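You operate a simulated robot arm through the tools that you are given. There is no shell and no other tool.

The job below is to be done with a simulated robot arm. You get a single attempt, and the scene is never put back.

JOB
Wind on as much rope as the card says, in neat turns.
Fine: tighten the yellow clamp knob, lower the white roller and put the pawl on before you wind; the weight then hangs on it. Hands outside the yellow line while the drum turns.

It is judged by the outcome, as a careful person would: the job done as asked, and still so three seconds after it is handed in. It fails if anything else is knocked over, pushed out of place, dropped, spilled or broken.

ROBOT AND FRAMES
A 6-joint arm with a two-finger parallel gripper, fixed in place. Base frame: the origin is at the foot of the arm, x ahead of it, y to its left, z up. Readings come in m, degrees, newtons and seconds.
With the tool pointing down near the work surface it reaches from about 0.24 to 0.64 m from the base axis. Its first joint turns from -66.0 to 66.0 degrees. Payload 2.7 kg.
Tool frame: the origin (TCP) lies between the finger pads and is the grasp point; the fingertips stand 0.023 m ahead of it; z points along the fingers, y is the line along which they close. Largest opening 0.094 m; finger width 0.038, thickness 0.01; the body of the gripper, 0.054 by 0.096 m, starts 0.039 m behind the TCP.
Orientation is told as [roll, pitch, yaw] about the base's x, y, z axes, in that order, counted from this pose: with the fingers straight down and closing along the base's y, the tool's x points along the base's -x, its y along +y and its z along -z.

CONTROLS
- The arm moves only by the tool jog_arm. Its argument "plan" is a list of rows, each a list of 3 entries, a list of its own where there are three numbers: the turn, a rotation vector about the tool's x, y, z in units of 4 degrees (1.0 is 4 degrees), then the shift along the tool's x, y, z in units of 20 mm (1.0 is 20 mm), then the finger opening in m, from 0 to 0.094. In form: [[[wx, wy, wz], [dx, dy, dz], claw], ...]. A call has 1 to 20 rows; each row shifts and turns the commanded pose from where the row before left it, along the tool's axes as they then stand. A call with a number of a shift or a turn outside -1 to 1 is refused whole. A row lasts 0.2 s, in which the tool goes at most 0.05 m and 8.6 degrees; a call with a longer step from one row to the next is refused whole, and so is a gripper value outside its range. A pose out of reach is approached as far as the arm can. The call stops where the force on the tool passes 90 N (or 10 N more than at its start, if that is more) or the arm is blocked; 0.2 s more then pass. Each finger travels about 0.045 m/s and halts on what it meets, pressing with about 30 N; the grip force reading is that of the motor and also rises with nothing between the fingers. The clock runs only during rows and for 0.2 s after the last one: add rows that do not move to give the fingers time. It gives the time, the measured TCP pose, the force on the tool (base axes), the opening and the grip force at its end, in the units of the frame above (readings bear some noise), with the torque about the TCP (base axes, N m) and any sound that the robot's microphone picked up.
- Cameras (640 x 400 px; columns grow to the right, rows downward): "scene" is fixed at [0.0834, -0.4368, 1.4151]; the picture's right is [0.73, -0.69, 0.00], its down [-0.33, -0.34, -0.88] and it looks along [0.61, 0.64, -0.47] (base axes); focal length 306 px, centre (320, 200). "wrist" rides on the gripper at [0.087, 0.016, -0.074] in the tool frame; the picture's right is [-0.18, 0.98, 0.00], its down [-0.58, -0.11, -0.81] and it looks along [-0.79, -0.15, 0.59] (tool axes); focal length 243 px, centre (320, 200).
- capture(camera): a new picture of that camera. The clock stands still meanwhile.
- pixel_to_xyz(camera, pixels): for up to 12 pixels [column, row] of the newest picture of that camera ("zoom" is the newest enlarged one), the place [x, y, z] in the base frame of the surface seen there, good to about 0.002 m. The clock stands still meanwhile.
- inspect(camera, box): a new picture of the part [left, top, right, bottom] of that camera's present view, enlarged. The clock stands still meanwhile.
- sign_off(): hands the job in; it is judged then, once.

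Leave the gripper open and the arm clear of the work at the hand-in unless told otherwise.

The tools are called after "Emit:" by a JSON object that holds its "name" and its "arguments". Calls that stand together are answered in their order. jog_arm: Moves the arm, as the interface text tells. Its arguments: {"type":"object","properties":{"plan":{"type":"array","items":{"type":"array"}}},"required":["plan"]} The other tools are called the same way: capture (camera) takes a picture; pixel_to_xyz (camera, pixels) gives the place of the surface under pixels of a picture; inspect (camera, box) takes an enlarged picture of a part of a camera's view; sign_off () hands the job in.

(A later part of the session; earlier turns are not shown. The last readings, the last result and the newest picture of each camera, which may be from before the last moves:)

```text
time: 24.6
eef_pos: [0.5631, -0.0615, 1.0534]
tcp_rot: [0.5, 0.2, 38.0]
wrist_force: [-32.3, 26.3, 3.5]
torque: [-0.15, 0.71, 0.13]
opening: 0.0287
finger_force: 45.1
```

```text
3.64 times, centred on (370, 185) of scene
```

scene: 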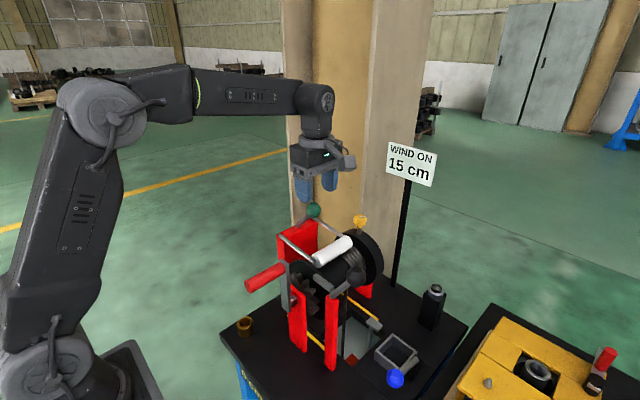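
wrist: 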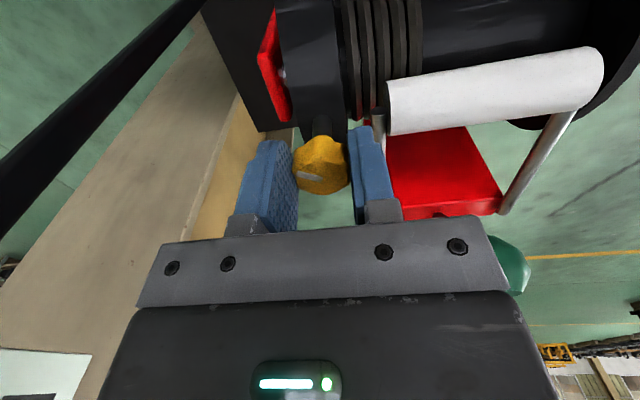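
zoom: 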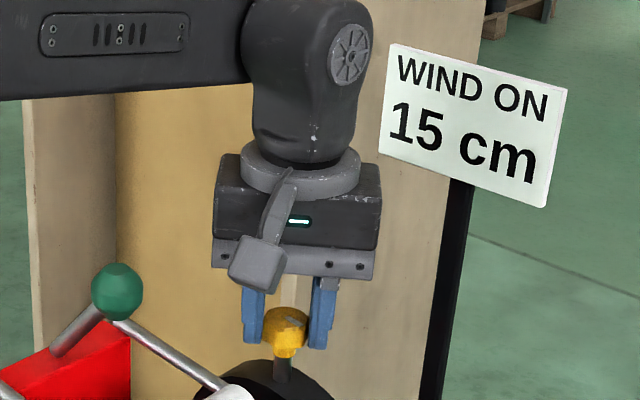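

The mark is still fixed relative to the fingers, so the knob is turning. A side force has built up along the closing direction, so the grip is off the knob's axis. I'll ease 3 mm along tool +y and read again.

Emit:
{"name": "jog_arm", "arguments": {"plan": [[[0, 0, 0], [0, 0.08, 0], 0.02], [[0, 0, 0], [0, 0.07, 0], 0.02], [[0, 0, 0], [0, 0, 0], 0.02]]}}

Emit:
{"name": "inspect", "arguments": {"camera": "scene", "box": [320, 200, 400, 260]}}

Emit:
{"name": "inspect", "arguments": {"camera": "scene", "box": [232, 360, 272, 400]}}

```text
time: 25.4
eef_pos: [0.5628, -0.0623, 1.0535]
tcp_rot: [0.1, -0.1, 38.0]
wrist_force: [-15.9, 18.4, -0.2]
torque: [-0.22, 0.94, 0.05]
opening: 0.0284
finger_force: 45.8
```

```text
6.67 times, centred on (360, 230) of scene
```

zoom: 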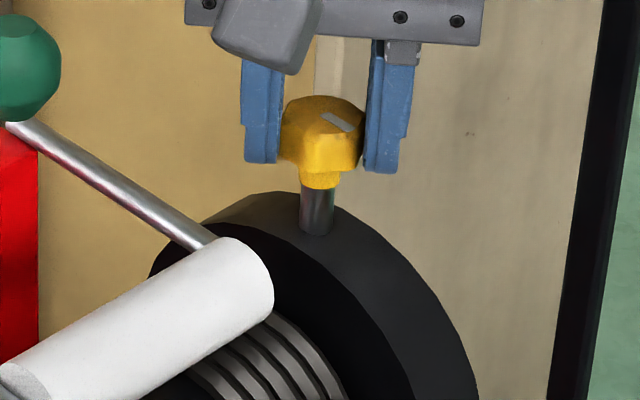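

```text
10.00 times, centred on (252, 380) of scene
```

zoom: 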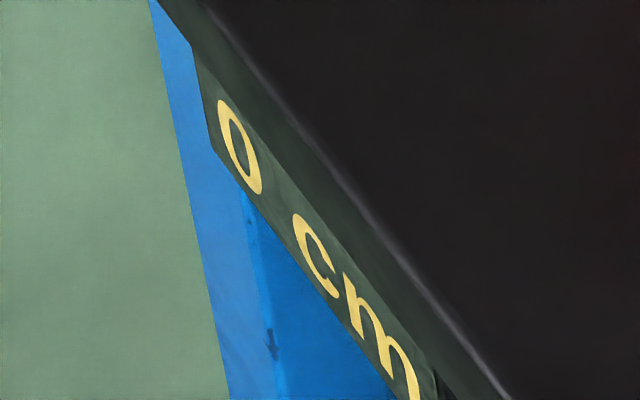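

The mark has clearly rotated clockwise, and the counter still reads 0 cm. The side force is down to about 24 N, so I'll ease another 3–4 mm along tool +y.

Emit:
{"name": "jog_arm", "arguments": {"plan": [[[0, 0, 0], [0, 0.1, 0], 0.02], [[0, 0, 0], [0, 0.08, 0], 0.02], [[0, 0, 0], [0, 0, 0], 0.02]]}}

```text
time: 26.2
eef_pos: [0.563, -0.0613, 1.0533]
tcp_rot: [-0.3, -0.2, 37.8]
wrist_force: [10.0, -1.6, -7.9]
torque: [-0.23, -0.16, 0.0]
opening: 0.0286
finger_force: 44.9
```

The side force is small now. I'll continue clockwise another 40°.

Emit:
{"name": "jog_arm", "arguments": {"plan": [[[0, 0, 1], [0, 0, 0], 0.02], [[0, 0, 1], [0, 0, 0], 0.02], [[0, 0, 1], [0, 0, 0], 0.02], [[0, 0, 1], [0, 0, 0], 0.02], [[0, 0, 1], [0, 0, 0], 0.02], [[0, 0, 1], [0, 0, 0], 0.02], [[0, 0, 1], [0, 0, 0], 0.02], [[0, 0, 1], [0, 0, 0], 0.02], [[0, 0, 1], [0, 0, 0], 0.02], [[0, 0, 1], [0, 0, 0], 0.02]]}}

Emit:
{"name": "inspect", "arguments": {"camera": "wrist", "box": [220, 100, 420, 240]}}

Emit:
{"name": "inspect", "arguments": {"camera": "scene", "box": [320, 200, 400, 260]}}

```text
time: 28.4
eef_pos: [0.5619, -0.0589, 1.0529]
tcp_rot: [0.1, -0.2, -2.1]
wrist_force: [15.3, -3.8, -1.6]
torque: [-0.38, -0.23, -0.03]
opening: 0.0288
finger_force: 45.2
```

```text
2.86 times, centred on (320, 170) of wrist
```

zoom: 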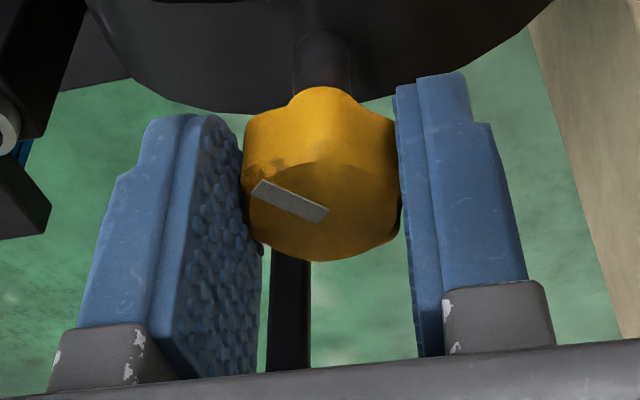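

```text
6.67 times, centred on (360, 230) of scene
```

zoom: 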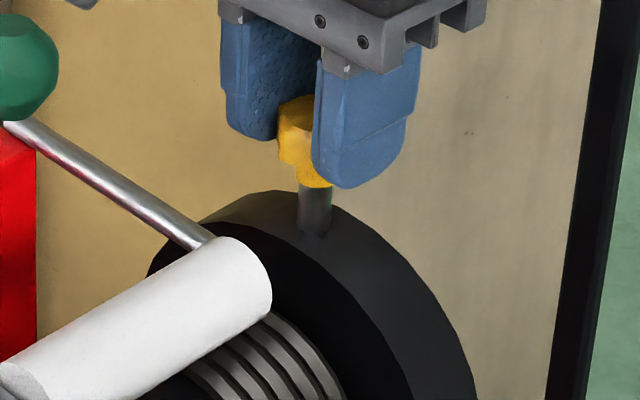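

About 92° turned so far, with no stop reached. The camera bracket should pass about 1.5 cm above the green ball, so I'll continue 20° and check that clearance.

Emit:
{"name": "jog_arm", "arguments": {"plan": [[[0, 0, 1], [0, 0, 0], 0.02], [[0, 0, 1], [0, 0, 0], 0.02], [[0, 0, 1], [0, 0, 0], 0.02], [[0, 0, 1], [0, 0, 0], 0.02], [[0, 0, 1], [0, 0, 0], 0.02]]}}

Emit:
{"name": "inspect", "arguments": {"camera": "scene", "box": [290, 160, 410, 250]}}

```text
time: 29.6
eef_pos: [0.5618, -0.0587, 1.0538]
tcp_rot: [0.2, -0.2, -22.0]
wrist_force: [12.3, 9.0, 0.0]
torque: [-0.38, -0.85, 0.07]
opening: 0.0287
finger_force: 44.4
```

```text
4.44 times, centred on (350, 205) of scene
```

zoom: 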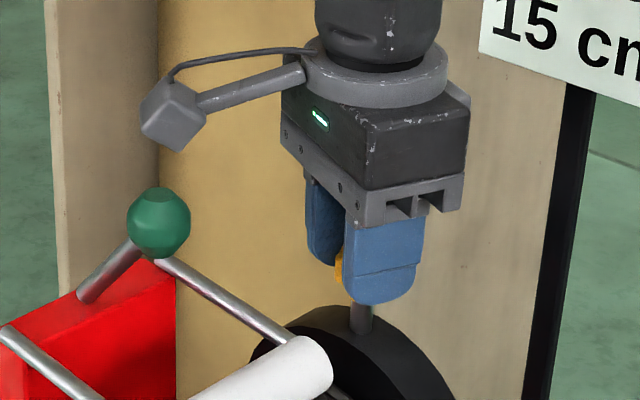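

The camera is passing clear above the ball. I'll continue clockwise 40° more.

Emit:
{"name": "jog_arm", "arguments": {"plan": [[[0, 0, 1], [0, 0, 0], 0.02], [[0, 0, 1], [0, 0, 0], 0.02], [[0, 0, 1], [0, 0, 0], 0.02], [[0, 0, 1], [0, 0, 0], 0.02], [[0, 0, 1], [0, 0, 0], 0.02], [[0, 0, 1], [0, 0, 0], 0.02], [[0, 0, 1], [0, 0, 0], 0.02], [[0, 0, 1], [0, 0, 0], 0.02], [[0, 0, 1], [0, 0, 0], 0.02], [[0, 0, 1], [0, 0, 0], 0.02]]}}

Emit:
{"name": "inspect", "arguments": {"camera": "wrist", "box": [220, 100, 420, 240]}}

Emit:
{"name": "inspect", "arguments": {"camera": "scene", "box": [290, 160, 410, 250]}}

```text
time: 31.8
eef_pos: [0.5624, -0.0552, 1.0539]
tcp_rot: [0.4, 0.1, -61.8]
wrist_force: [20.2, 25.6, 2.0]
torque: [0.22, -0.2, 0.67]
opening: 0.0299
finger_force: 44.8
```

```text
2.86 times, centred on (320, 170) of wrist
```

zoom: 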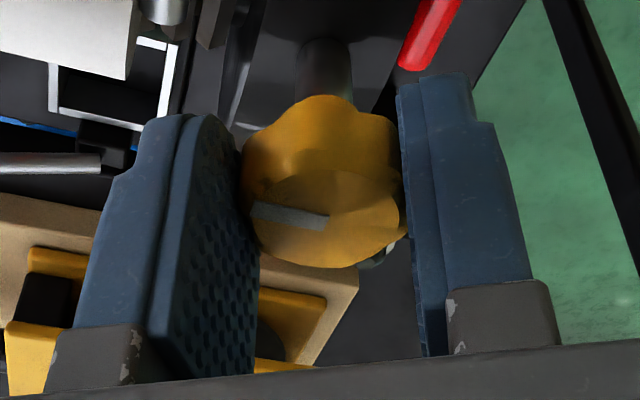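

```text
4.44 times, centred on (350, 205) of scene
```

zoom: 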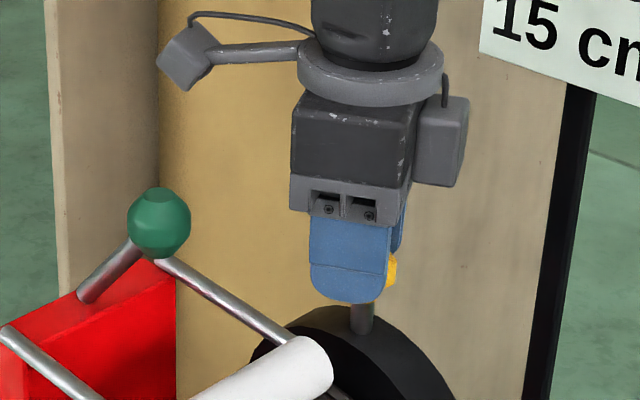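

The torque about the knob axis has risen to 0.67 N·m and the mark has begun to slip relative to the fingers, so the knob seems to be reaching its stop. I'll relieve the side force (tool +y 4 mm), turn 8° more and look at torque and mark again.

Emit:
{"name": "jog_arm", "arguments": {"plan": [[[0, 0, 0], [0, 0.1, 0], 0.018], [[0, 0, 0], [0, 0.1, 0], 0.018], [[0, 0, 0], [0, 0, 0], 0.018]]}}

Emit:
{"name": "jog_arm", "arguments": {"plan": [[[0, 0, 1], [0, 0, 0], 0.018], [[0, 0, 1], [0, 0, 0], 0.018]]}}

Emit:
{"name": "inspect", "arguments": {"camera": "wrist", "box": [220, 100, 420, 240]}}

```text
time: 32.6
eef_pos: [0.5618, -0.0555, 1.0528]
tcp_rot: [-0.1, 0.4, -62.1]
wrist_force: [-17.7, 22.9, 9.7]
torque: [0.16, 0.49, -0.03]
opening: 0.0294
finger_force: 45.4
```

```text
time: 33.2
eef_pos: [0.5648, -0.0587, 1.0544]
tcp_rot: [0.2, 0.1, -70.0]
wrist_force: [-10.0, 14.5, 4.6]
torque: [0.7, 0.44, -0.06]
opening: 0.0287
finger_force: 45.1
```

```text
2.86 times, centred on (320, 170) of wrist
```

zoom: 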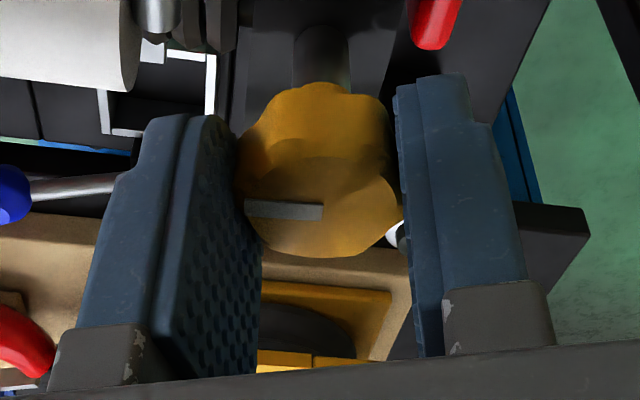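

The mark and fingers are shifting relative to each other, so I can't tell whether it is at the stop. I'll open slightly, rise 5 cm, and look at the mark directly.

Emit:
{"name": "jog_arm", "arguments": {"plan": [[[0, 0, 0], [0, 0, 0], 0.035], [[0, 0, 0], [0, 0, 0], 0.045], [[0, 0, 0], [0, 0, 0], 0.045], [[0, 0, 0], [0, 0, -1], 0.045], [[0, 0, 0], [0, 0, -1], 0.045], [[0, 0, 0], [0, 0, -1], 0.045], [[0, 0, 0], [0, 0, 0], 0.045]]}}

Emit:
{"name": "inspect", "arguments": {"camera": "scene", "box": [345, 208, 377, 232]}}

Emit:
{"name": "inspect", "arguments": {"camera": "scene", "box": [290, 160, 410, 250]}}

Emit:
{"name": "capture", "arguments": {"camera": "wrist"}}

```text
time: 34.8
eef_pos: [0.5646, -0.0575, 1.1128]
tcp_rot: [0.1, 0.0, -70.1]
wrist_force: [0.0, 0.4, -0.5]
torque: [0.01, -0.01, 0.02]
opening: 0.0452
finger_force: 0.1
```

```text
16.00 times, centred on (361, 220) of scene
```

zoom: 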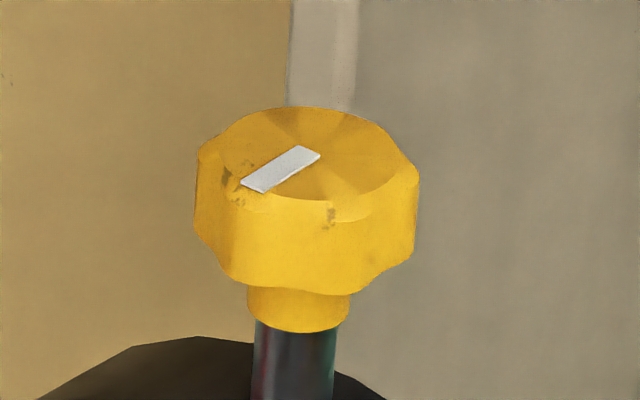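

```text
4.44 times, centred on (350, 205) of scene
```

zoom: 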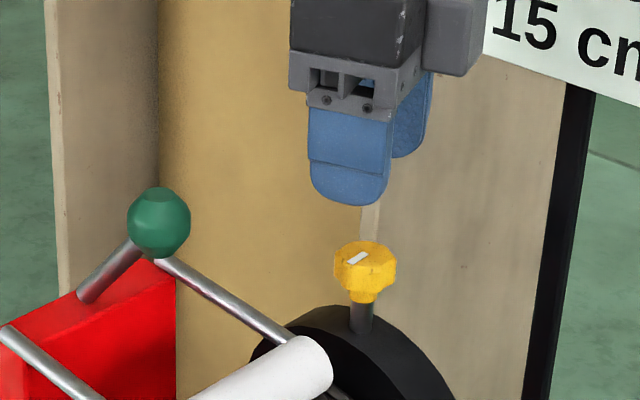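

```text
taken
```

wrist: 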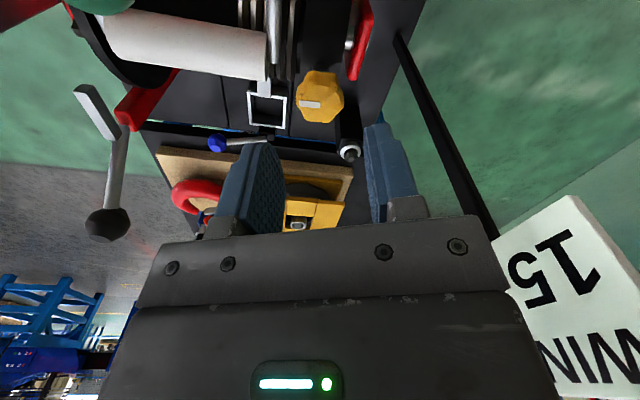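

The mark now points about −177°, against about −37° at the start, so the knob has turned roughly 140° clockwise while the gripper turned 160°. I'm not sure it is fully tight, so I'll turn the open gripper back 90° for a second stroke.

Emit:
{"name": "jog_arm", "arguments": {"plan": [[[0, 0, -1], [0, 0, 0], 0.05], [[0, 0, -1], [0, 0, 0], 0.05], [[0, 0, -1], [0, 0, 0], 0.05], [[0, 0, -1], [0, 0, 0], 0.05], [[0, 0, -1], [0, 0, 0], 0.05], [[0, 0, -1], [0, 0, 0], 0.05], [[0, 0, -1], [0, 0, 0], 0.05], [[0, 0, -1], [0, 0, 0], 0.05], [[0, 0, -1], [0, 0, 0], 0.05], [[0, 0, -1], [0, 0, 0], 0.05], [[0, 0, -1], [0, 0, 0], 0.05], [[0, 0, -1], [0, 0, 0], 0.05], [[0, 0, -1], [0, 0, 0], 0.05], [[0, 0, -1], [0, 0, 0], 0.05], [[0, 0, -1], [0, 0, 0], 0.05], [[0, 0, -1], [0, 0, 0], 0.05], [[0, 0, -1], [0, 0, 0], 0.05], [[0, 0, -1], [0, 0, 0], 0.05], [[0, 0, -1], [0, 0, 0], 0.05], [[0, 0, -1], [0, 0, 0], 0.05]]}}

Emit:
{"name": "capture", "arguments": {"camera": "wrist"}}

Emit:
{"name": "inspect", "arguments": {"camera": "wrist", "box": [220, 60, 420, 185]}}

Emit:
{"name": "pixel_to_xyz", "arguments": {"camera": "zoom", "pixels": [[260, 120], [380, 120], [320, 60], [320, 200], [320, 130], [300, 130], [340, 130]]}}

```text
time: 39.0
eef_pos: [0.565, -0.0581, 1.1146]
tcp_rot: [0.1, -0.1, 10.0]
wrist_force: [0.5, 0.0, -0.5]
torque: [0.02, 0.0, -0.01]
opening: 0.05
finger_force: 0.0
```

```text
taken
```

wrist: 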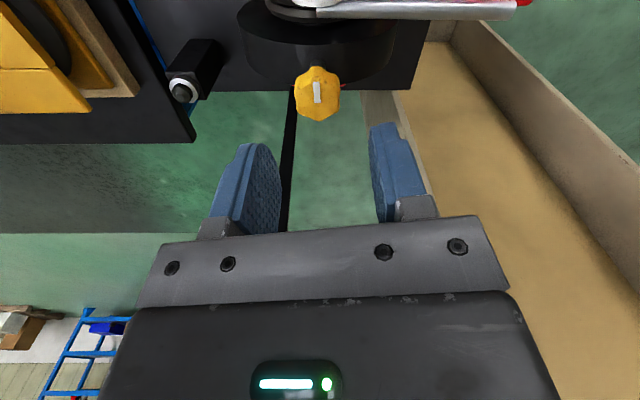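

```text
3.20 times, centred on (320, 122) of wrist
```

zoom: 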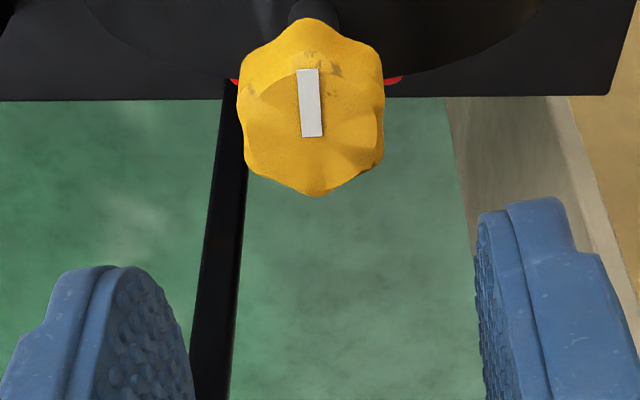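

```text
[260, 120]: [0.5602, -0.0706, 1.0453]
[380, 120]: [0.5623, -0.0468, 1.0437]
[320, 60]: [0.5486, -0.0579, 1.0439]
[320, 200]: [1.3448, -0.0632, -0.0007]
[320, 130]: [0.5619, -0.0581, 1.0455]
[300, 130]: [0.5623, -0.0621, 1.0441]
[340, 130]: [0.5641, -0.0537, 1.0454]
```

The knob's centre is about (0.5625, −0.060) and its flats face the fingers at this angle. I'll centre, go down and grip it again.

Emit:
{"name": "jog_arm", "arguments": {"plan": [[[0, 0, 0], [0.11, -0.08, 0.5], 0.05], [[0, 0, 0], [0, 0, 0.9], 0.05], [[0, 0, 0], [0, 0, 0.9], 0.05], [[0, 0, 0], [0, 0, 0.73], 0.05], [[0, 0, 0], [0, 0, 0], 0.04], [[0, 0, 0], [0, 0, 0], 0.03], [[0, 0, 0], [0, 0, 0], 0.02], [[0, 0, 0], [0, 0, 0], 0.015], [[0, 0, 0], [0, 0, 0], 0.015]]}}

Emit:
{"name": "inspect", "arguments": {"camera": "wrist", "box": [220, 100, 420, 240]}}

```text
time: 41.0
eef_pos: [0.5612, -0.0601, 1.0529]
tcp_rot: [0.2, -0.1, 10.0]
wrist_force: [-0.9, 1.4, -2.2]
torque: [0.07, -0.3, 0.02]
opening: 0.0292
finger_force: 45.4
```

```text
2.86 times, centred on (320, 170) of wrist
```

zoom: 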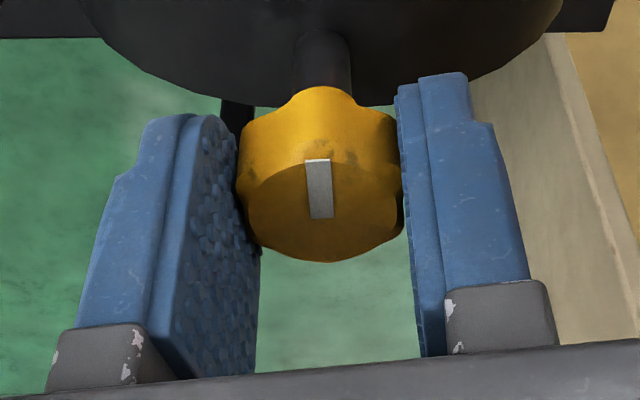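

A clean grip with almost no side force. I'll turn clockwise 16° and compare the torque and the mark.

Emit:
{"name": "jog_arm", "arguments": {"plan": [[[0, 0, 1], [0, 0, 0], 0.015], [[0, 0, 1], [0, 0, 0], 0.015], [[0, 0, 1], [0, 0, 0], 0.015], [[0, 0, 1], [0, 0, 0], 0.015]]}}

Emit:
{"name": "inspect", "arguments": {"camera": "wrist", "box": [220, 100, 420, 240]}}

```text
time: 42.0
eef_pos: [0.5616, -0.059, 1.0537]
tcp_rot: [0.2, -0.1, -6.2]
wrist_force: [-0.9, 5.2, -1.3]
torque: [0.03, 0.06, 0.44]
opening: 0.0295
finger_force: 45.0
```

```text
2.86 times, centred on (320, 170) of wrist
```

zoom: 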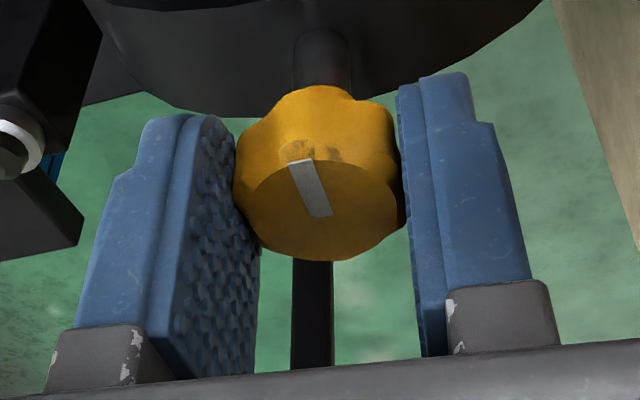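

The torque rose to 0.44 N·m and the mark now lags the gripper, as it would at the stop. I'll turn 12° more to confirm that the knob no longer moves.

Emit:
{"name": "jog_arm", "arguments": {"plan": [[[0, 0, 1], [0, 0, 0], 0.015], [[0, 0, 1], [0, 0, 0], 0.015], [[0, 0, 1], [0, 0, 0], 0.015]]}}

Emit:
{"name": "inspect", "arguments": {"camera": "wrist", "box": [220, 100, 420, 240]}}

```text
time: 42.8
eef_pos: [0.5616, -0.0592, 1.0539]
tcp_rot: [0.2, -0.1, -17.9]
wrist_force: [-2.2, 10.2, -2.4]
torque: [0.1, -0.02, 0.97]
opening: 0.029
finger_force: 45.3
```

```text
2.86 times, centred on (320, 170) of wrist
```

zoom: 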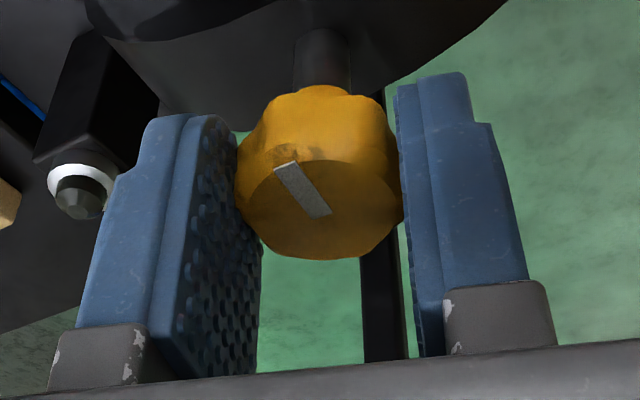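

The torque reached 0.97 N·m and the knob slipped by the full 12°, so it is at its stop and tight. I'll open, rise clear and check the mark.

Emit:
{"name": "jog_arm", "arguments": {"plan": [[[0, 0, 0], [0, 0, 0], 0.035], [[0, 0, 0], [0, 0, 0], 0.05], [[0, 0, 0], [0, 0, 0], 0.05], [[0, 0, 0], [0, 0, -1], 0.05], [[0, 0, 0], [0, 0, -1], 0.05], [[0, 0, 0], [0, 0, -1], 0.05], [[0, 0, 0], [0, 0, -1], 0.05], [[0, 0, 0], [0, 0, 0], 0.05]]}}

Emit:
{"name": "inspect", "arguments": {"camera": "scene", "box": [345, 208, 377, 232]}}

Emit:
{"name": "capture", "arguments": {"camera": "scene"}}

```text
time: 44.6
eef_pos: [0.5623, -0.0618, 1.1324]
tcp_rot: [0.1, -0.1, -18.1]
wrist_force: [0.6, -0.8, -0.3]
torque: [0.01, 0.0, 0.02]
opening: 0.0502
finger_force: 0.0
```

```text
16.00 times, centred on (361, 220) of scene
```

zoom: 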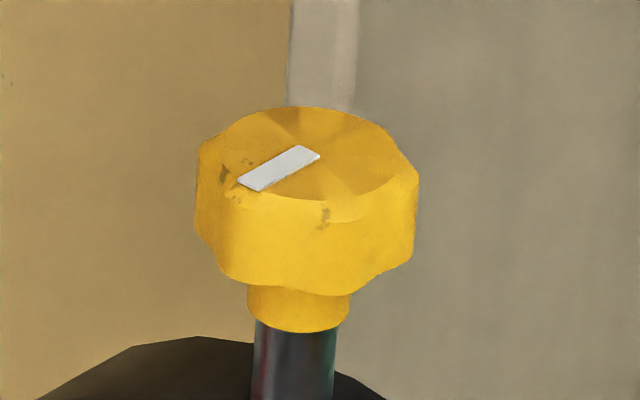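

```text
taken
```

scene: 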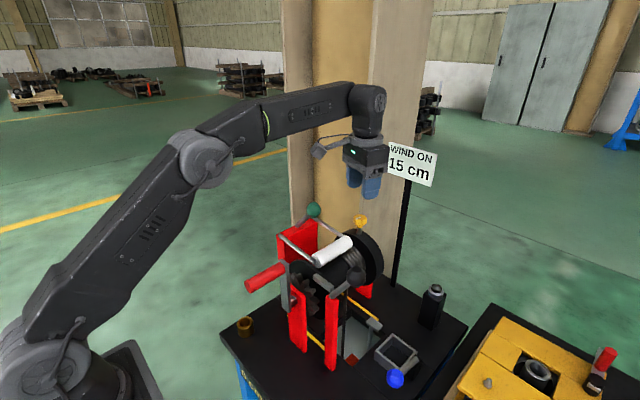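

The mark hasn't moved from before, which confirms the knob is tight. Next is the pawl: its black ball is at about (0.384, −0.202, 1.071), with the pivot at the top of the red post near y −0.155, z 1.0. I'll rise and turn back to +90° yaw.

Emit:
{"name": "jog_arm", "arguments": {"plan": [[[0, 0, -1], [0, 0, -1], 0.05], [[0, 0, -1], [0, 0, -1], 0.05], [[0, 0, -1], [0, 0, -1], 0.05], [[0, 0, -1], [0, 0, -0.5], 0.05], [[0, 0, -1], [0, 0, 0], 0.05], [[0, 0, -1], [0, 0, 0], 0.05], [[0, 0, -1], [0, 0, 0], 0.05], [[0, 0, -1], [0, 0, 0], 0.05], [[0, 0, -1], [0, 0, 0], 0.05], [[0, 0, -1], [0, 0, 0], 0.05], [[0, 0, -1], [0, 0, 0], 0.05], [[0, 0, -1], [0, 0, 0], 0.05], [[0, 0, -1], [0, 0, 0], 0.05], [[0, 0, -1], [0, 0, 0], 0.05], [[0, 0, -1], [0, 0, 0], 0.05], [[0, 0, -1], [0, 0, 0], 0.05], [[0, 0, -1], [0, 0, 0], 0.05], [[0, 0, -1], [0, 0, 0], 0.05], [[0, 0, -1], [0, 0, 0], 0.05], [[0, 0, -1], [0, 0, 0], 0.05]]}}

```text
time: 48.8
eef_pos: [0.5588, -0.0608, 1.1923]
tcp_rot: [-0.1, -0.1, 62.1]
wrist_force: [-0.1, 1.1, 0.2]
torque: [-0.02, -0.01, -0.01]
opening: 0.0499
finger_force: 0.0
out of reach, approached as far as the arm can: row 3, 4
```

Emit:
{"name": "jog_arm", "arguments": {"plan": [[[0, 0, -1], [0, 0, 0], 0.055], [[0, 0, -1], [0, 0, 0], 0.055], [[0, 0, -1], [0, 0, 0], 0.055], [[0, 0, -1], [0, 0, 0], 0.055], [[0, 0, -1], [0, 0, 0], 0.055], [[0, 0, -1], [0, 0, 0], 0.055], [[0, 0, -1], [0, 0, 0], 0.055], [[0, 0, 0], [0.7, 0.87, 0], 0.055], [[0, 0, 0], [0.7, 0.87, 0], 0.055], [[0, 0, 0], [0.7, 0.87, 0], 0.055], [[0, 0, 0], [0.7, 0.87, 0], 0.055], [[0, 0, 0], [0.7, 0.87, 0], 0.055], [[0, 0, 0], [0.7, 0.87, 0], 0.055], [[0, 0, 0], [0.7, 0.87, 0], 0.055], [[0, 0, 0], [0.7, 0.87, 0], 0.055], [[0, 0, 0], [0.7, 0.87, 0], 0.055], [[0, 0, 0], [0.7, 0.87, 0], 0.055], [[0, 0, 0], [0, 0, 0], 0.055]]}}

Emit:
{"name": "capture", "arguments": {"camera": "wrist"}}

Emit:
{"name": "capture", "arguments": {"camera": "scene"}}

```text
time: 52.6
eef_pos: [0.3843, -0.2003, 1.1907]
tcp_rot: [-0.1, -0.1, 89.9]
wrist_force: [-0.4, 0.7, 0.2]
torque: [0.02, -0.01, 0.0]
opening: 0.0549
finger_force: 0.1
```

```text
taken
```

wrist: 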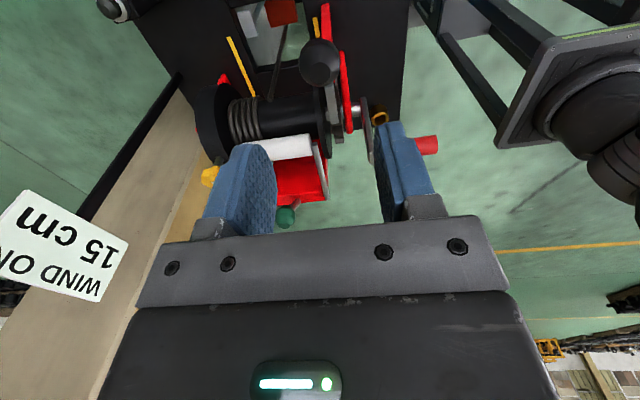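

```text
taken
```

scene: 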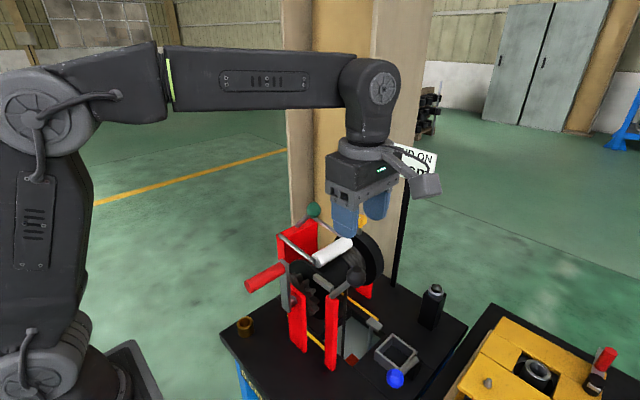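

I'm above the pawl ball. I'll zoom the wrist view to locate the ball, lever, pawl and ratchet precisely.

Emit:
{"name": "inspect", "arguments": {"camera": "wrist", "box": [200, 0, 400, 190]}}

Emit:
{"name": "pixel_to_xyz", "arguments": {"camera": "wrist", "pixels": [[319, 60], [301, 62], [338, 62], [319, 42], [319, 80], [332, 98], [336, 120], [345, 90], [325, 25], [337, 140], [364, 115]]}}

```text
2.11 times, centred on (300, 95) of wrist
```

zoom: 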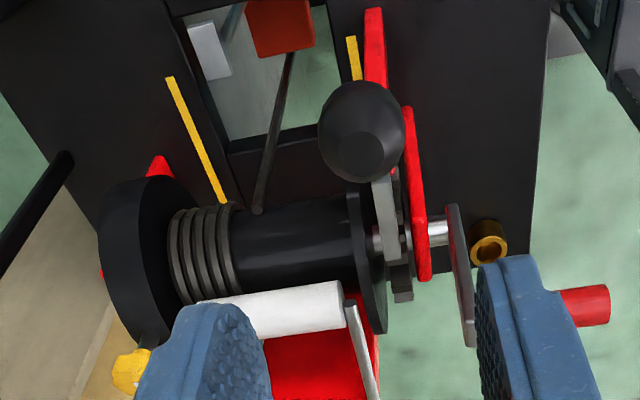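

```text
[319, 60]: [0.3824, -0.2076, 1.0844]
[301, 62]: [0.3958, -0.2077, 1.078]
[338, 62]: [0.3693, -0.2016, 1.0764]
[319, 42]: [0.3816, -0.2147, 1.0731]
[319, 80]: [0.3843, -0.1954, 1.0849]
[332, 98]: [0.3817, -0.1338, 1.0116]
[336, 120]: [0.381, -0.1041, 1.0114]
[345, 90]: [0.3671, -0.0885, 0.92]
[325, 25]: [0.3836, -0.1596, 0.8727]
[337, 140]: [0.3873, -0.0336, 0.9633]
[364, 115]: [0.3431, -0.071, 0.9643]
```

Ball centre is about (0.3825, −0.203, 1.071) with r≈0.0155. I'll go down around it and close with the fingers along x.

Emit:
{"name": "jog_arm", "arguments": {"plan": [[[0, 0, 0], [0.135, 0.09, 0.5], 0.055], [[0, 0, 0], [0, 0, 1], 0.055], [[0, 0, 0], [0, 0, 1], 0.055], [[0, 0, 0], [0, 0, 1], 0.055], [[0, 0, 0], [0, 0, 1], 0.055], [[0, 0, 0], [0, 0, 1], 0.055], [[0, 0, 0], [0, 0, 0.4], 0.055], [[0, 0, 0], [0, 0, 0], 0.045], [[0, 0, 0], [0, 0, 0], 0.036], [[0, 0, 0], [0, 0, 0], 0.028], [[0, 0, 0], [0, 0, 0], 0.024], [[0, 0, 0], [0, 0, 0], 0.024]]}}

Emit:
{"name": "capture", "arguments": {"camera": "wrist"}}

Emit:
{"name": "inspect", "arguments": {"camera": "scene", "box": [280, 200, 440, 320]}}

```text
time: 55.2
eef_pos: [0.3827, -0.2025, 1.0727]
tcp_rot: [-0.3, -0.1, 90.1]
wrist_force: [21.4, 2.2, -4.1]
torque: [-0.03, -0.06, -0.05]
opening: 0.0335
finger_force: 10.4
```

```text
taken
```

wrist: 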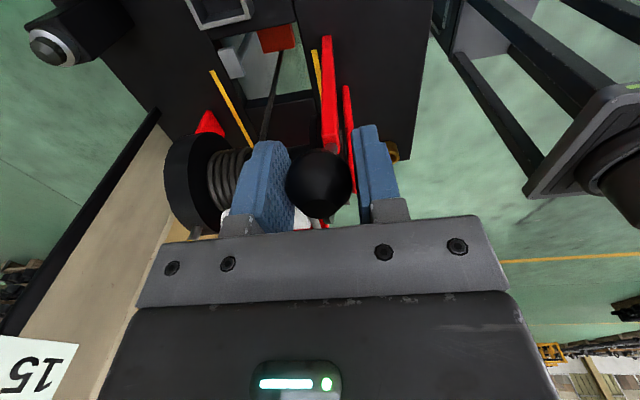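

```text
3.33 times, centred on (360, 260) of scene
```

zoom: 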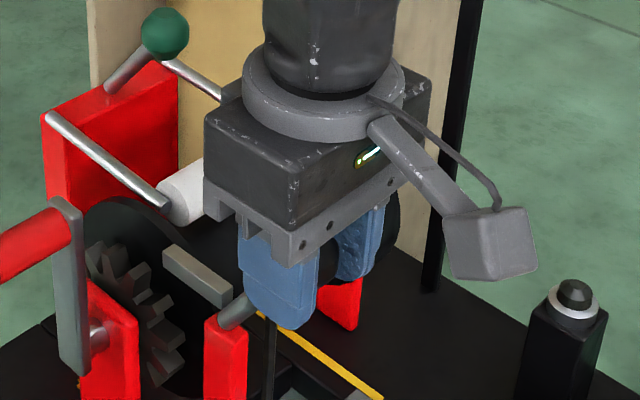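

The ball is gripped (opening 33.5 mm). I'll ease 2 mm in +x and swing the ball towards +y on its arc, which lowers the pawl tip. First 10°, then I'll check.

Emit:
{"name": "jog_arm", "arguments": {"plan": [[[0, 0, 0], [0, -0.1, 0], 0.024], [[0, 0, 0], [-0.315, 0, -0.2], 0.024], [[0, 0, 0], [-0.335, 0, -0.165], 0.024]]}}

Emit:
{"name": "inspect", "arguments": {"camera": "scene", "box": [280, 200, 440, 320]}}

```text
time: 56.0
eef_pos: [0.3852, -0.1911, 1.0814]
tcp_rot: [-0.3, 0.2, 89.8]
wrist_force: [14.5, -4.9, -2.7]
torque: [-0.41, -0.03, -0.07]
opening: 0.0316
finger_force: 23.3
```

```text
3.33 times, centred on (360, 260) of scene
```

zoom: 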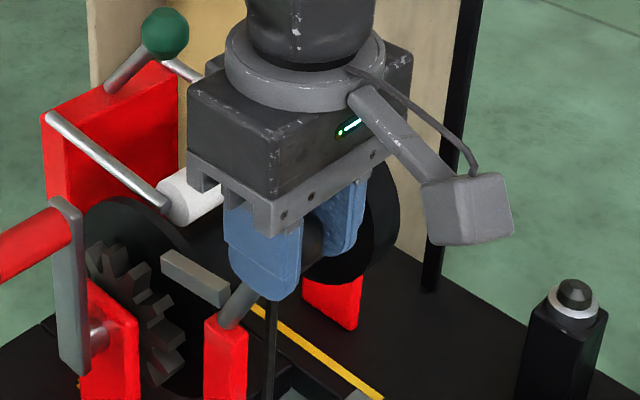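

The pawl is tipping down towards the ratchet. I'll continue another 10–15°.

Emit:
{"name": "jog_arm", "arguments": {"plan": [[[0, 0, 0], [-0.35, -0.04, -0.135], 0.024], [[0, 0, 0], [-0.36, 0, -0.11], 0.024], [[0, 0, 0], [-0.365, 0, -0.07], 0.024]]}}

Emit:
{"name": "inspect", "arguments": {"camera": "scene", "box": [280, 220, 400, 310]}}

```text
time: 56.8
eef_pos: [0.3848, -0.1699, 1.0885]
tcp_rot: [-0.1, 0.1, 90.0]
wrist_force: [-0.3, -16.5, 5.9]
torque: [-1.33, 0.01, 0.0]
opening: 0.0313
finger_force: 45.0
```

```text
4.44 times, centred on (340, 265) of scene
```

zoom: 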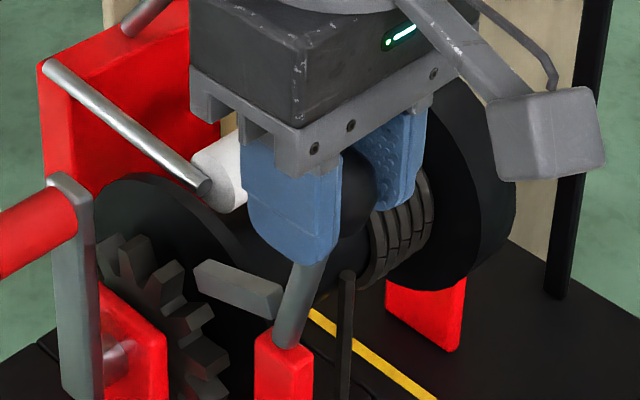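

The tip is close to the teeth. I'll continue in smaller steps, watching the force.

Emit:
{"name": "jog_arm", "arguments": {"plan": [[[0, 0, 0], [-0.35, 0, -0.03], 0.024], [[0, 0, 0], [-0.35, 0, 0.0], 0.024]]}}

Emit:
{"name": "inspect", "arguments": {"camera": "scene", "box": [280, 240, 376, 312]}}

```text
time: 57.4
eef_pos: [0.3854, -0.1547, 1.0889]
tcp_rot: [-0.1, 0.3, 90.1]
wrist_force: [-11.0, -14.7, 17.3]
torque: [-1.28, 0.17, -0.01]
opening: 0.0313
finger_force: 45.4
```

```text
5.56 times, centred on (328, 276) of scene
```

zoom: 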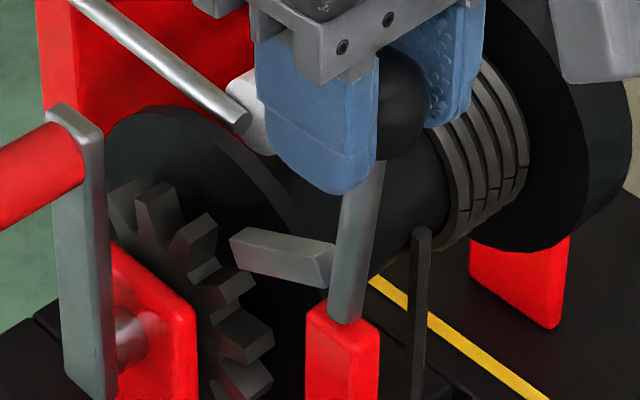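

The tip is still slightly above the teeth. I'll continue a couple of steps with a slight rise to relieve the vertical force.

Emit:
{"name": "jog_arm", "arguments": {"plan": [[[0, 0, 0], [-0.35, 0, -0.08], 0.024], [[0, 0, 0], [-0.35, 0, 0.0], 0.024]]}}

Emit:
{"name": "inspect", "arguments": {"camera": "scene", "box": [280, 240, 376, 312]}}

```text
time: 58.0
eef_pos: [0.3856, -0.1405, 1.0879]
tcp_rot: [0.1, 0.0, 90.0]
wrist_force: [-12.4, -12.4, 1.3]
torque: [-1.26, 0.09, -0.06]
opening: 0.0311
finger_force: 45.4
```

```text
5.56 times, centred on (328, 276) of scene
```

zoom: 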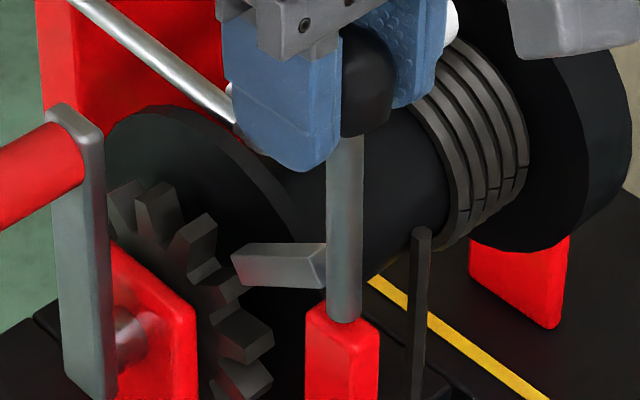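

Emit:
{"name": "jog_arm", "arguments": {"plan": [[[0, 0, 0], [-0.3, 0, 0.03], 0.024], [[0, 0, 0], [0, 0, 0], 0.024]]}}

Emit:
{"name": "inspect", "arguments": {"camera": "scene", "box": [280, 240, 376, 312]}}

```text
time: 58.6
eef_pos: [0.3846, -0.1355, 1.0876]
tcp_rot: [0.1, 0.0, 90.0]
wrist_force: [-15.8, -12.0, -6.8]
torque: [-1.23, 0.16, -0.1]
opening: 0.031
finger_force: 45.3
```

```text
5.56 times, centred on (328, 276) of scene
```

zoom: 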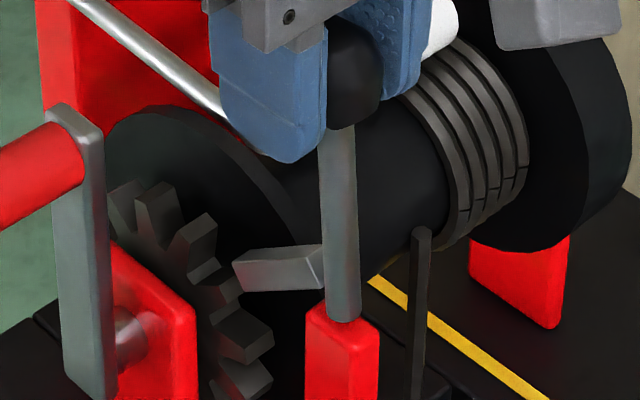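

No contact yet, since the torque reading is just grip friction. I'll go on another ~8°, easing 2 mm in −x.

Emit:
{"name": "jog_arm", "arguments": {"plan": [[[0, 0, 0], [-0.3, 0.1, 0.0], 0.024], [[0, 0, 0], [-0.3, 0, 0.06], 0.024], [[0, 0, 0], [0, 0, 0], 0.024]]}}

Emit:
{"name": "inspect", "arguments": {"camera": "scene", "box": [280, 240, 376, 312]}}

```text
time: 59.4
eef_pos: [0.3848, -0.1236, 1.0878]
tcp_rot: [-0.3, 0.0, 90.0]
wrist_force: [9.3, -15.7, -16.8]
torque: [-1.16, -0.14, 0.08]
opening: 0.0312
finger_force: 44.4
```

```text
5.56 times, centred on (328, 276) of scene
```

zoom: 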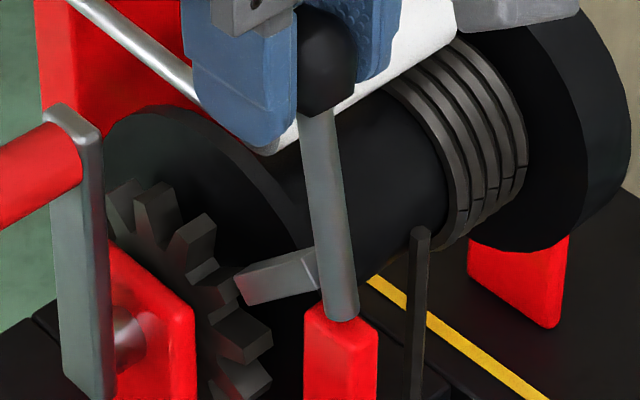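

The view of the frame seems a hair shifted. I'll check that the bench itself hasn't moved by comparing with the earlier plate view, and inspect the pawl from the wrist side.

Emit:
{"name": "inspect", "arguments": {"camera": "scene", "box": [232, 360, 272, 400]}}

Emit:
{"name": "inspect", "arguments": {"camera": "scene", "box": [220, 260, 440, 400]}}

Emit:
{"name": "capture", "arguments": {"camera": "wrist"}}

```text
10.00 times, centred on (252, 380) of scene
```

zoom: 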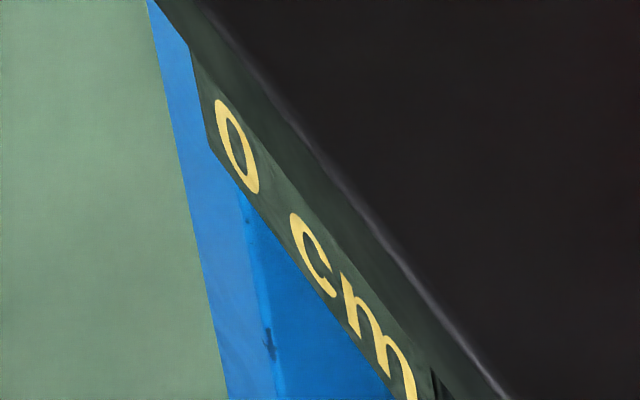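

```text
2.86 times, centred on (330, 330) of scene
```

zoom: 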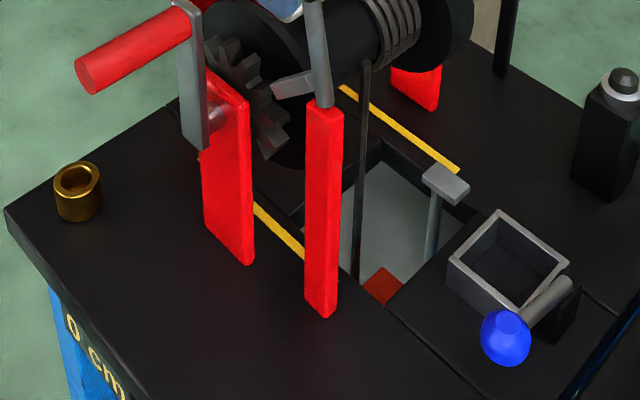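

```text
taken
```

wrist: 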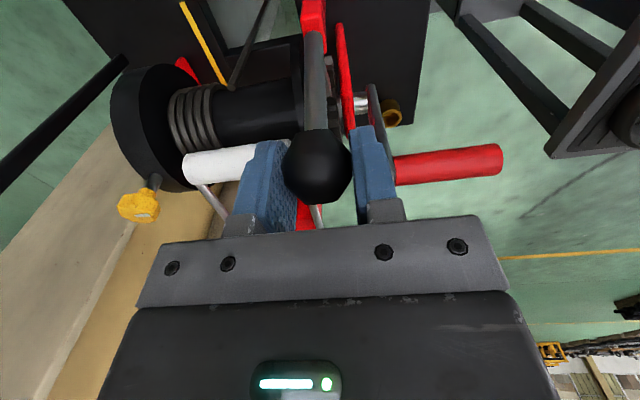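

The bench is where it was. I'll continue the pawl lever, following its arc downward.

Emit:
{"name": "jog_arm", "arguments": {"plan": [[[0, 0, 0], [-0.15, -0.05, 0.15], 0.024], [[0, 0, 0], [-0.3, 0, 0.1], 0.024], [[0, 0, 0], [0, 0, 0], 0.024]]}}

Emit:
{"name": "inspect", "arguments": {"camera": "scene", "box": [280, 240, 376, 312]}}

```text
time: 60.2
eef_pos: [0.3851, -0.117, 1.0855]
tcp_rot: [-0.4, 0.4, 90.1]
wrist_force: [-2.2, -32.3, 21.7]
torque: [-0.37, 0.03, -0.03]
opening: 0.0311
finger_force: 45.0
```

```text
5.56 times, centred on (328, 276) of scene
```

zoom: 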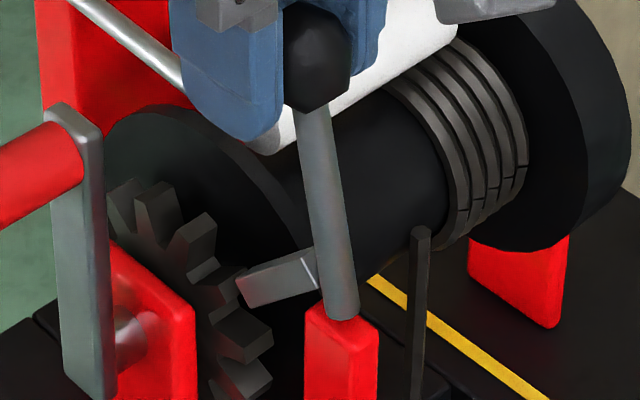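

Resistance rose to 32 N in y, so the pawl seems to be against the ratchet. I'll open, rise clear, and look at it closely.

Emit:
{"name": "jog_arm", "arguments": {"plan": [[[0, 0, 0], [0.05, 0, 0], 0.035], [[0, 0, 0], [0, 0, 0], 0.05], [[0, 0, 0], [0, 0, 0], 0.055], [[0, 0, 0], [0, 0, -0.5], 0.055], [[0, 0, 0], [0, 0, -1], 0.055], [[0, 0, 0], [0, 0, -1], 0.055], [[0, 0, 0], [0, 0, -1], 0.055], [[0, 0, 0], [0.5, 0, -1], 0.055], [[0, 0, 0], [0.5, 0, -0.5], 0.055], [[0, 0, 0], [0, 0, 0], 0.055]]}}

Emit:
{"name": "inspect", "arguments": {"camera": "scene", "box": [280, 240, 376, 312]}}

Emit:
{"name": "inspect", "arguments": {"camera": "wrist", "box": [220, 0, 420, 160]}}

```text
time: 62.4
eef_pos: [0.3848, -0.1342, 1.1823]
tcp_rot: [-0.1, -0.1, 90.0]
wrist_force: [0.2, 0.1, 0.6]
torque: [0.04, 0.01, -0.02]
opening: 0.055
finger_force: 0.0
```

```text
5.56 times, centred on (328, 276) of scene
```

zoom: 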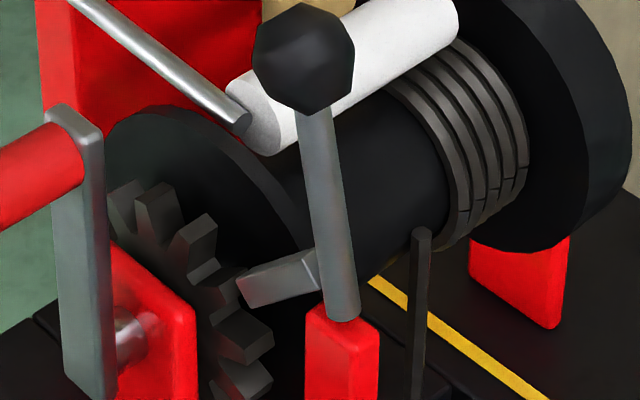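

```text
2.50 times, centred on (320, 80) of wrist
```

zoom: 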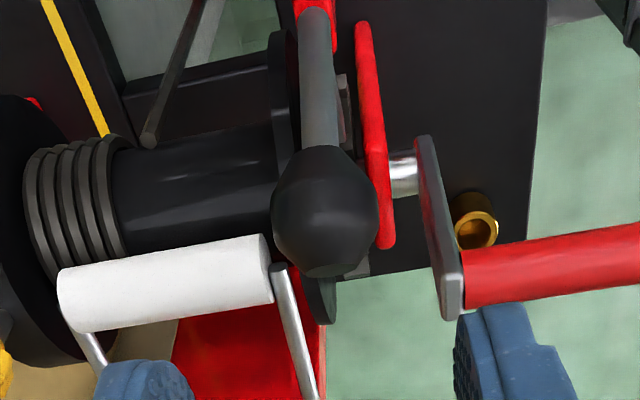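

The pawl stays down when released. I'll turn the tool back to yaw 0 and look along the drum axis from the crank end to verify the pawl sits in a tooth gap.

Emit:
{"name": "jog_arm", "arguments": {"plan": [[[0, 0, 1], [0, 0, 0], 0.06], [[0, 0, 1], [0, 0, 0], 0.06], [[0, 0, 1], [0, 0, 0], 0.06], [[0, 0, 1], [0, 0, 0], 0.06], [[0, 0, 1], [0, 0, 0], 0.06], [[0, 0, 1], [0, 0, 0], 0.06], [[0, 0, 1], [0, 0, 0], 0.06], [[0, 0, 1], [0, 0, 0], 0.06], [[0, 0, 1], [0, 0, 0], 0.06], [[0, 0, 1], [0, 0, 0], 0.06], [[0, 0, 1], [0, 0, 0], 0.06], [[0, 0, 1], [0, 0, 0], 0.06], [[0, 0, 1], [0, 0, 0], 0.06], [[0, 0, 1], [0, 0, 0], 0.06], [[0, 0, 1], [0, 0, 0], 0.06], [[0, 0, 1], [0, 0, 0], 0.06], [[0, 0, 1], [0, 0, 0], 0.06], [[0, 0, 1], [0, 0, 0], 0.06], [[0, 0, 1], [0, 0, 0], 0.06], [[0, 0, 1], [0, 0, 0], 0.06]]}}

Emit:
{"name": "jog_arm", "arguments": {"plan": [[[0, 0, 1], [0, 0, 0], 0.06], [[0, 0, 1], [0, 0, 0], 0.06], [[0, 0, 0.5], [0, 0, 0], 0.06], [[0, 0, 0], [1, 0, 0], 0.06], [[0, 0, 0], [1, 0, 0], 0.06], [[0, 0, 0], [1, 0, 0], 0.06], [[0, 0, 0], [1, 0, 0], 0.06], [[0, 0, 0], [1, 0, 0], 0.06], [[0, 0, 0], [1, 0, 1], 0.06], [[0, 0, 0], [0, 0, 1], 0.06], [[0, 0, 0], [0, 0, 0.5], 0.06], [[0, 0, 0], [0, 0, 0], 0.06]]}}

Emit:
{"name": "capture", "arguments": {"camera": "wrist"}}

Emit:
{"name": "inspect", "arguments": {"camera": "wrist", "box": [230, 60, 410, 200]}}

```text
time: 66.6
eef_pos: [0.3843, -0.134, 1.1829]
tcp_rot: [0.1, -0.2, 9.9]
wrist_force: [0.9, 0.9, 0.1]
torque: [0.0, 0.04, 0.0]
opening: 0.0596
finger_force: 0.1
```

```text
time: 69.2
eef_pos: [0.266, -0.1343, 1.1318]
tcp_rot: [0.1, -0.1, 0.0]
wrist_force: [0.1, 0.4, 0.5]
torque: [-0.02, 0.01, 0.02]
opening: 0.0597
finger_force: 0.0
```

```text
taken
```

wrist: 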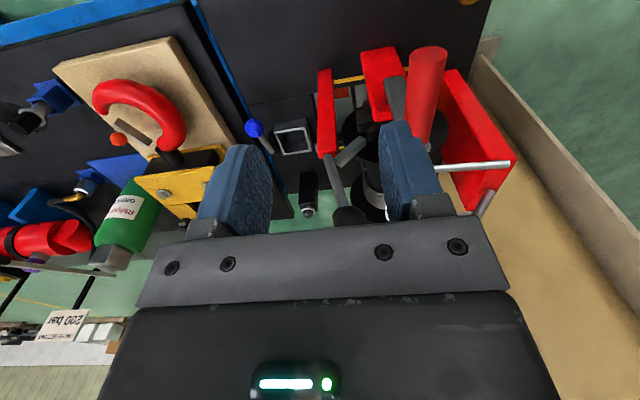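

```text
2.86 times, centred on (320, 130) of wrist
```

zoom: 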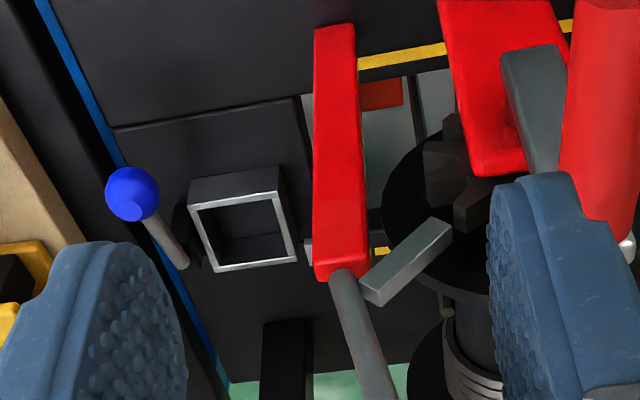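

The right finger hides the ratchet. I'll shift 4 cm in +y and open the fingers wide for a clear look.

Emit:
{"name": "jog_arm", "arguments": {"plan": [[[0, 0, 0], [0, 1, 0], 0.08], [[0, 0, 0], [0, 1, 0], 0.094], [[0, 0, 0], [0, 0, 0], 0.094]]}}

Emit:
{"name": "inspect", "arguments": {"camera": "wrist", "box": [230, 40, 410, 180]}}

Emit:
{"name": "inspect", "arguments": {"camera": "wrist", "box": [270, 70, 350, 130]}}

```text
time: 70.0
eef_pos: [0.2642, -0.0952, 1.1332]
tcp_rot: [0.1, -0.1, 0.0]
wrist_force: [0.4, -0.1, 0.1]
torque: [-0.03, -0.03, -0.05]
opening: 0.094
finger_force: 0.1
```

```text
2.86 times, centred on (320, 110) of wrist
```

zoom: 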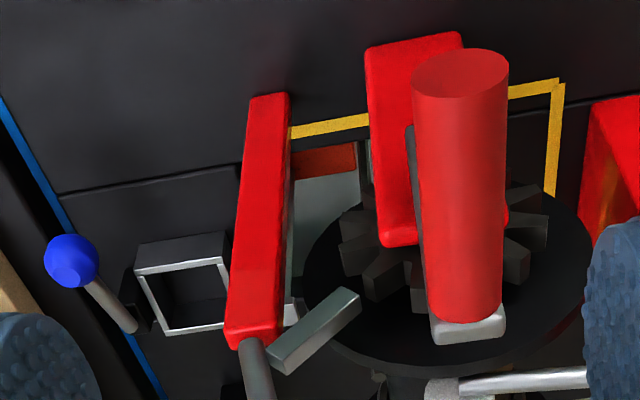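

```text
6.67 times, centred on (310, 100) of wrist
```

zoom: 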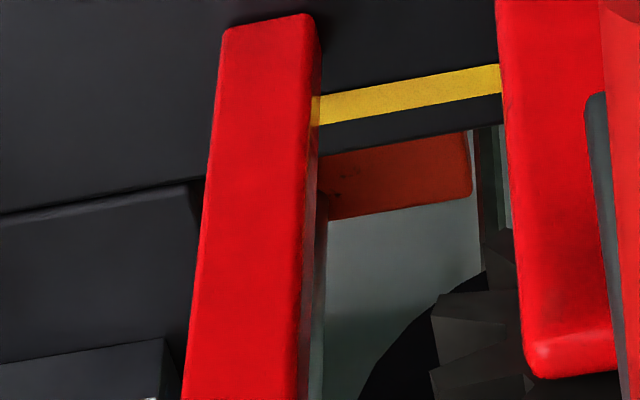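

Emit:
{"name": "inspect", "arguments": {"camera": "wrist", "box": [295, 90, 385, 160]}}

Emit:
{"name": "pixel_to_xyz", "arguments": {"camera": "zoom", "pixels": [[245, 250], [230, 230], [265, 265], [140, 330], [285, 215], [230, 170], [215, 130], [340, 240], [250, 200], [310, 265]]}}

```text
5.71 times, centred on (340, 125) of wrist
```

zoom: 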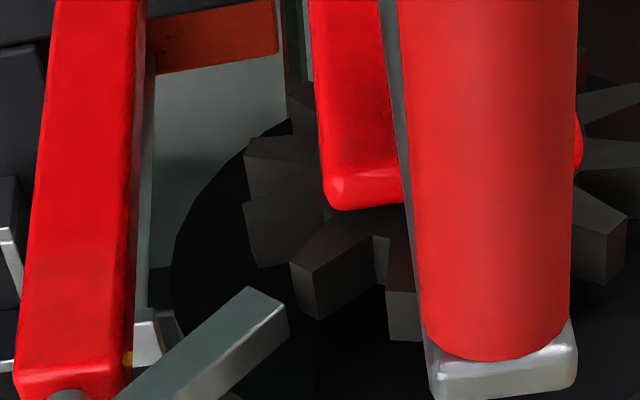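

```text
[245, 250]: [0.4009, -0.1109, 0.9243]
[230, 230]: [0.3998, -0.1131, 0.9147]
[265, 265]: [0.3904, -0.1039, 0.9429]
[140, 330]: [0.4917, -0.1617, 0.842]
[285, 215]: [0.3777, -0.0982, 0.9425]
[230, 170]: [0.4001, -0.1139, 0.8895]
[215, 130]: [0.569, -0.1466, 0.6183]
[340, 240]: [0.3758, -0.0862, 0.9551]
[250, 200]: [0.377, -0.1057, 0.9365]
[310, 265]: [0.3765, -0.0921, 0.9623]
```

Emit:
{"name": "pixel_to_xyz", "arguments": {"camera": "zoom", "pixels": [[252, 297], [280, 312], [283, 328], [240, 340], [180, 360], [297, 270], [312, 290], [318, 310], [390, 300], [395, 325], [253, 215], [253, 150]]}}

```text
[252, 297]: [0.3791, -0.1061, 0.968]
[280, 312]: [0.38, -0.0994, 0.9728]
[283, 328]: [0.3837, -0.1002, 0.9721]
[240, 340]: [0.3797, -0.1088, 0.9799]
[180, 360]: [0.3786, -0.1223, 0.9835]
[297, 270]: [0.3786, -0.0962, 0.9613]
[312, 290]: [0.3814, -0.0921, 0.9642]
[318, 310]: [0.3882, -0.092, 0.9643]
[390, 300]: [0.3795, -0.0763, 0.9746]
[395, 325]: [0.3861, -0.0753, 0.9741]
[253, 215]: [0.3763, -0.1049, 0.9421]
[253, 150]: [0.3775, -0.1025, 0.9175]
```

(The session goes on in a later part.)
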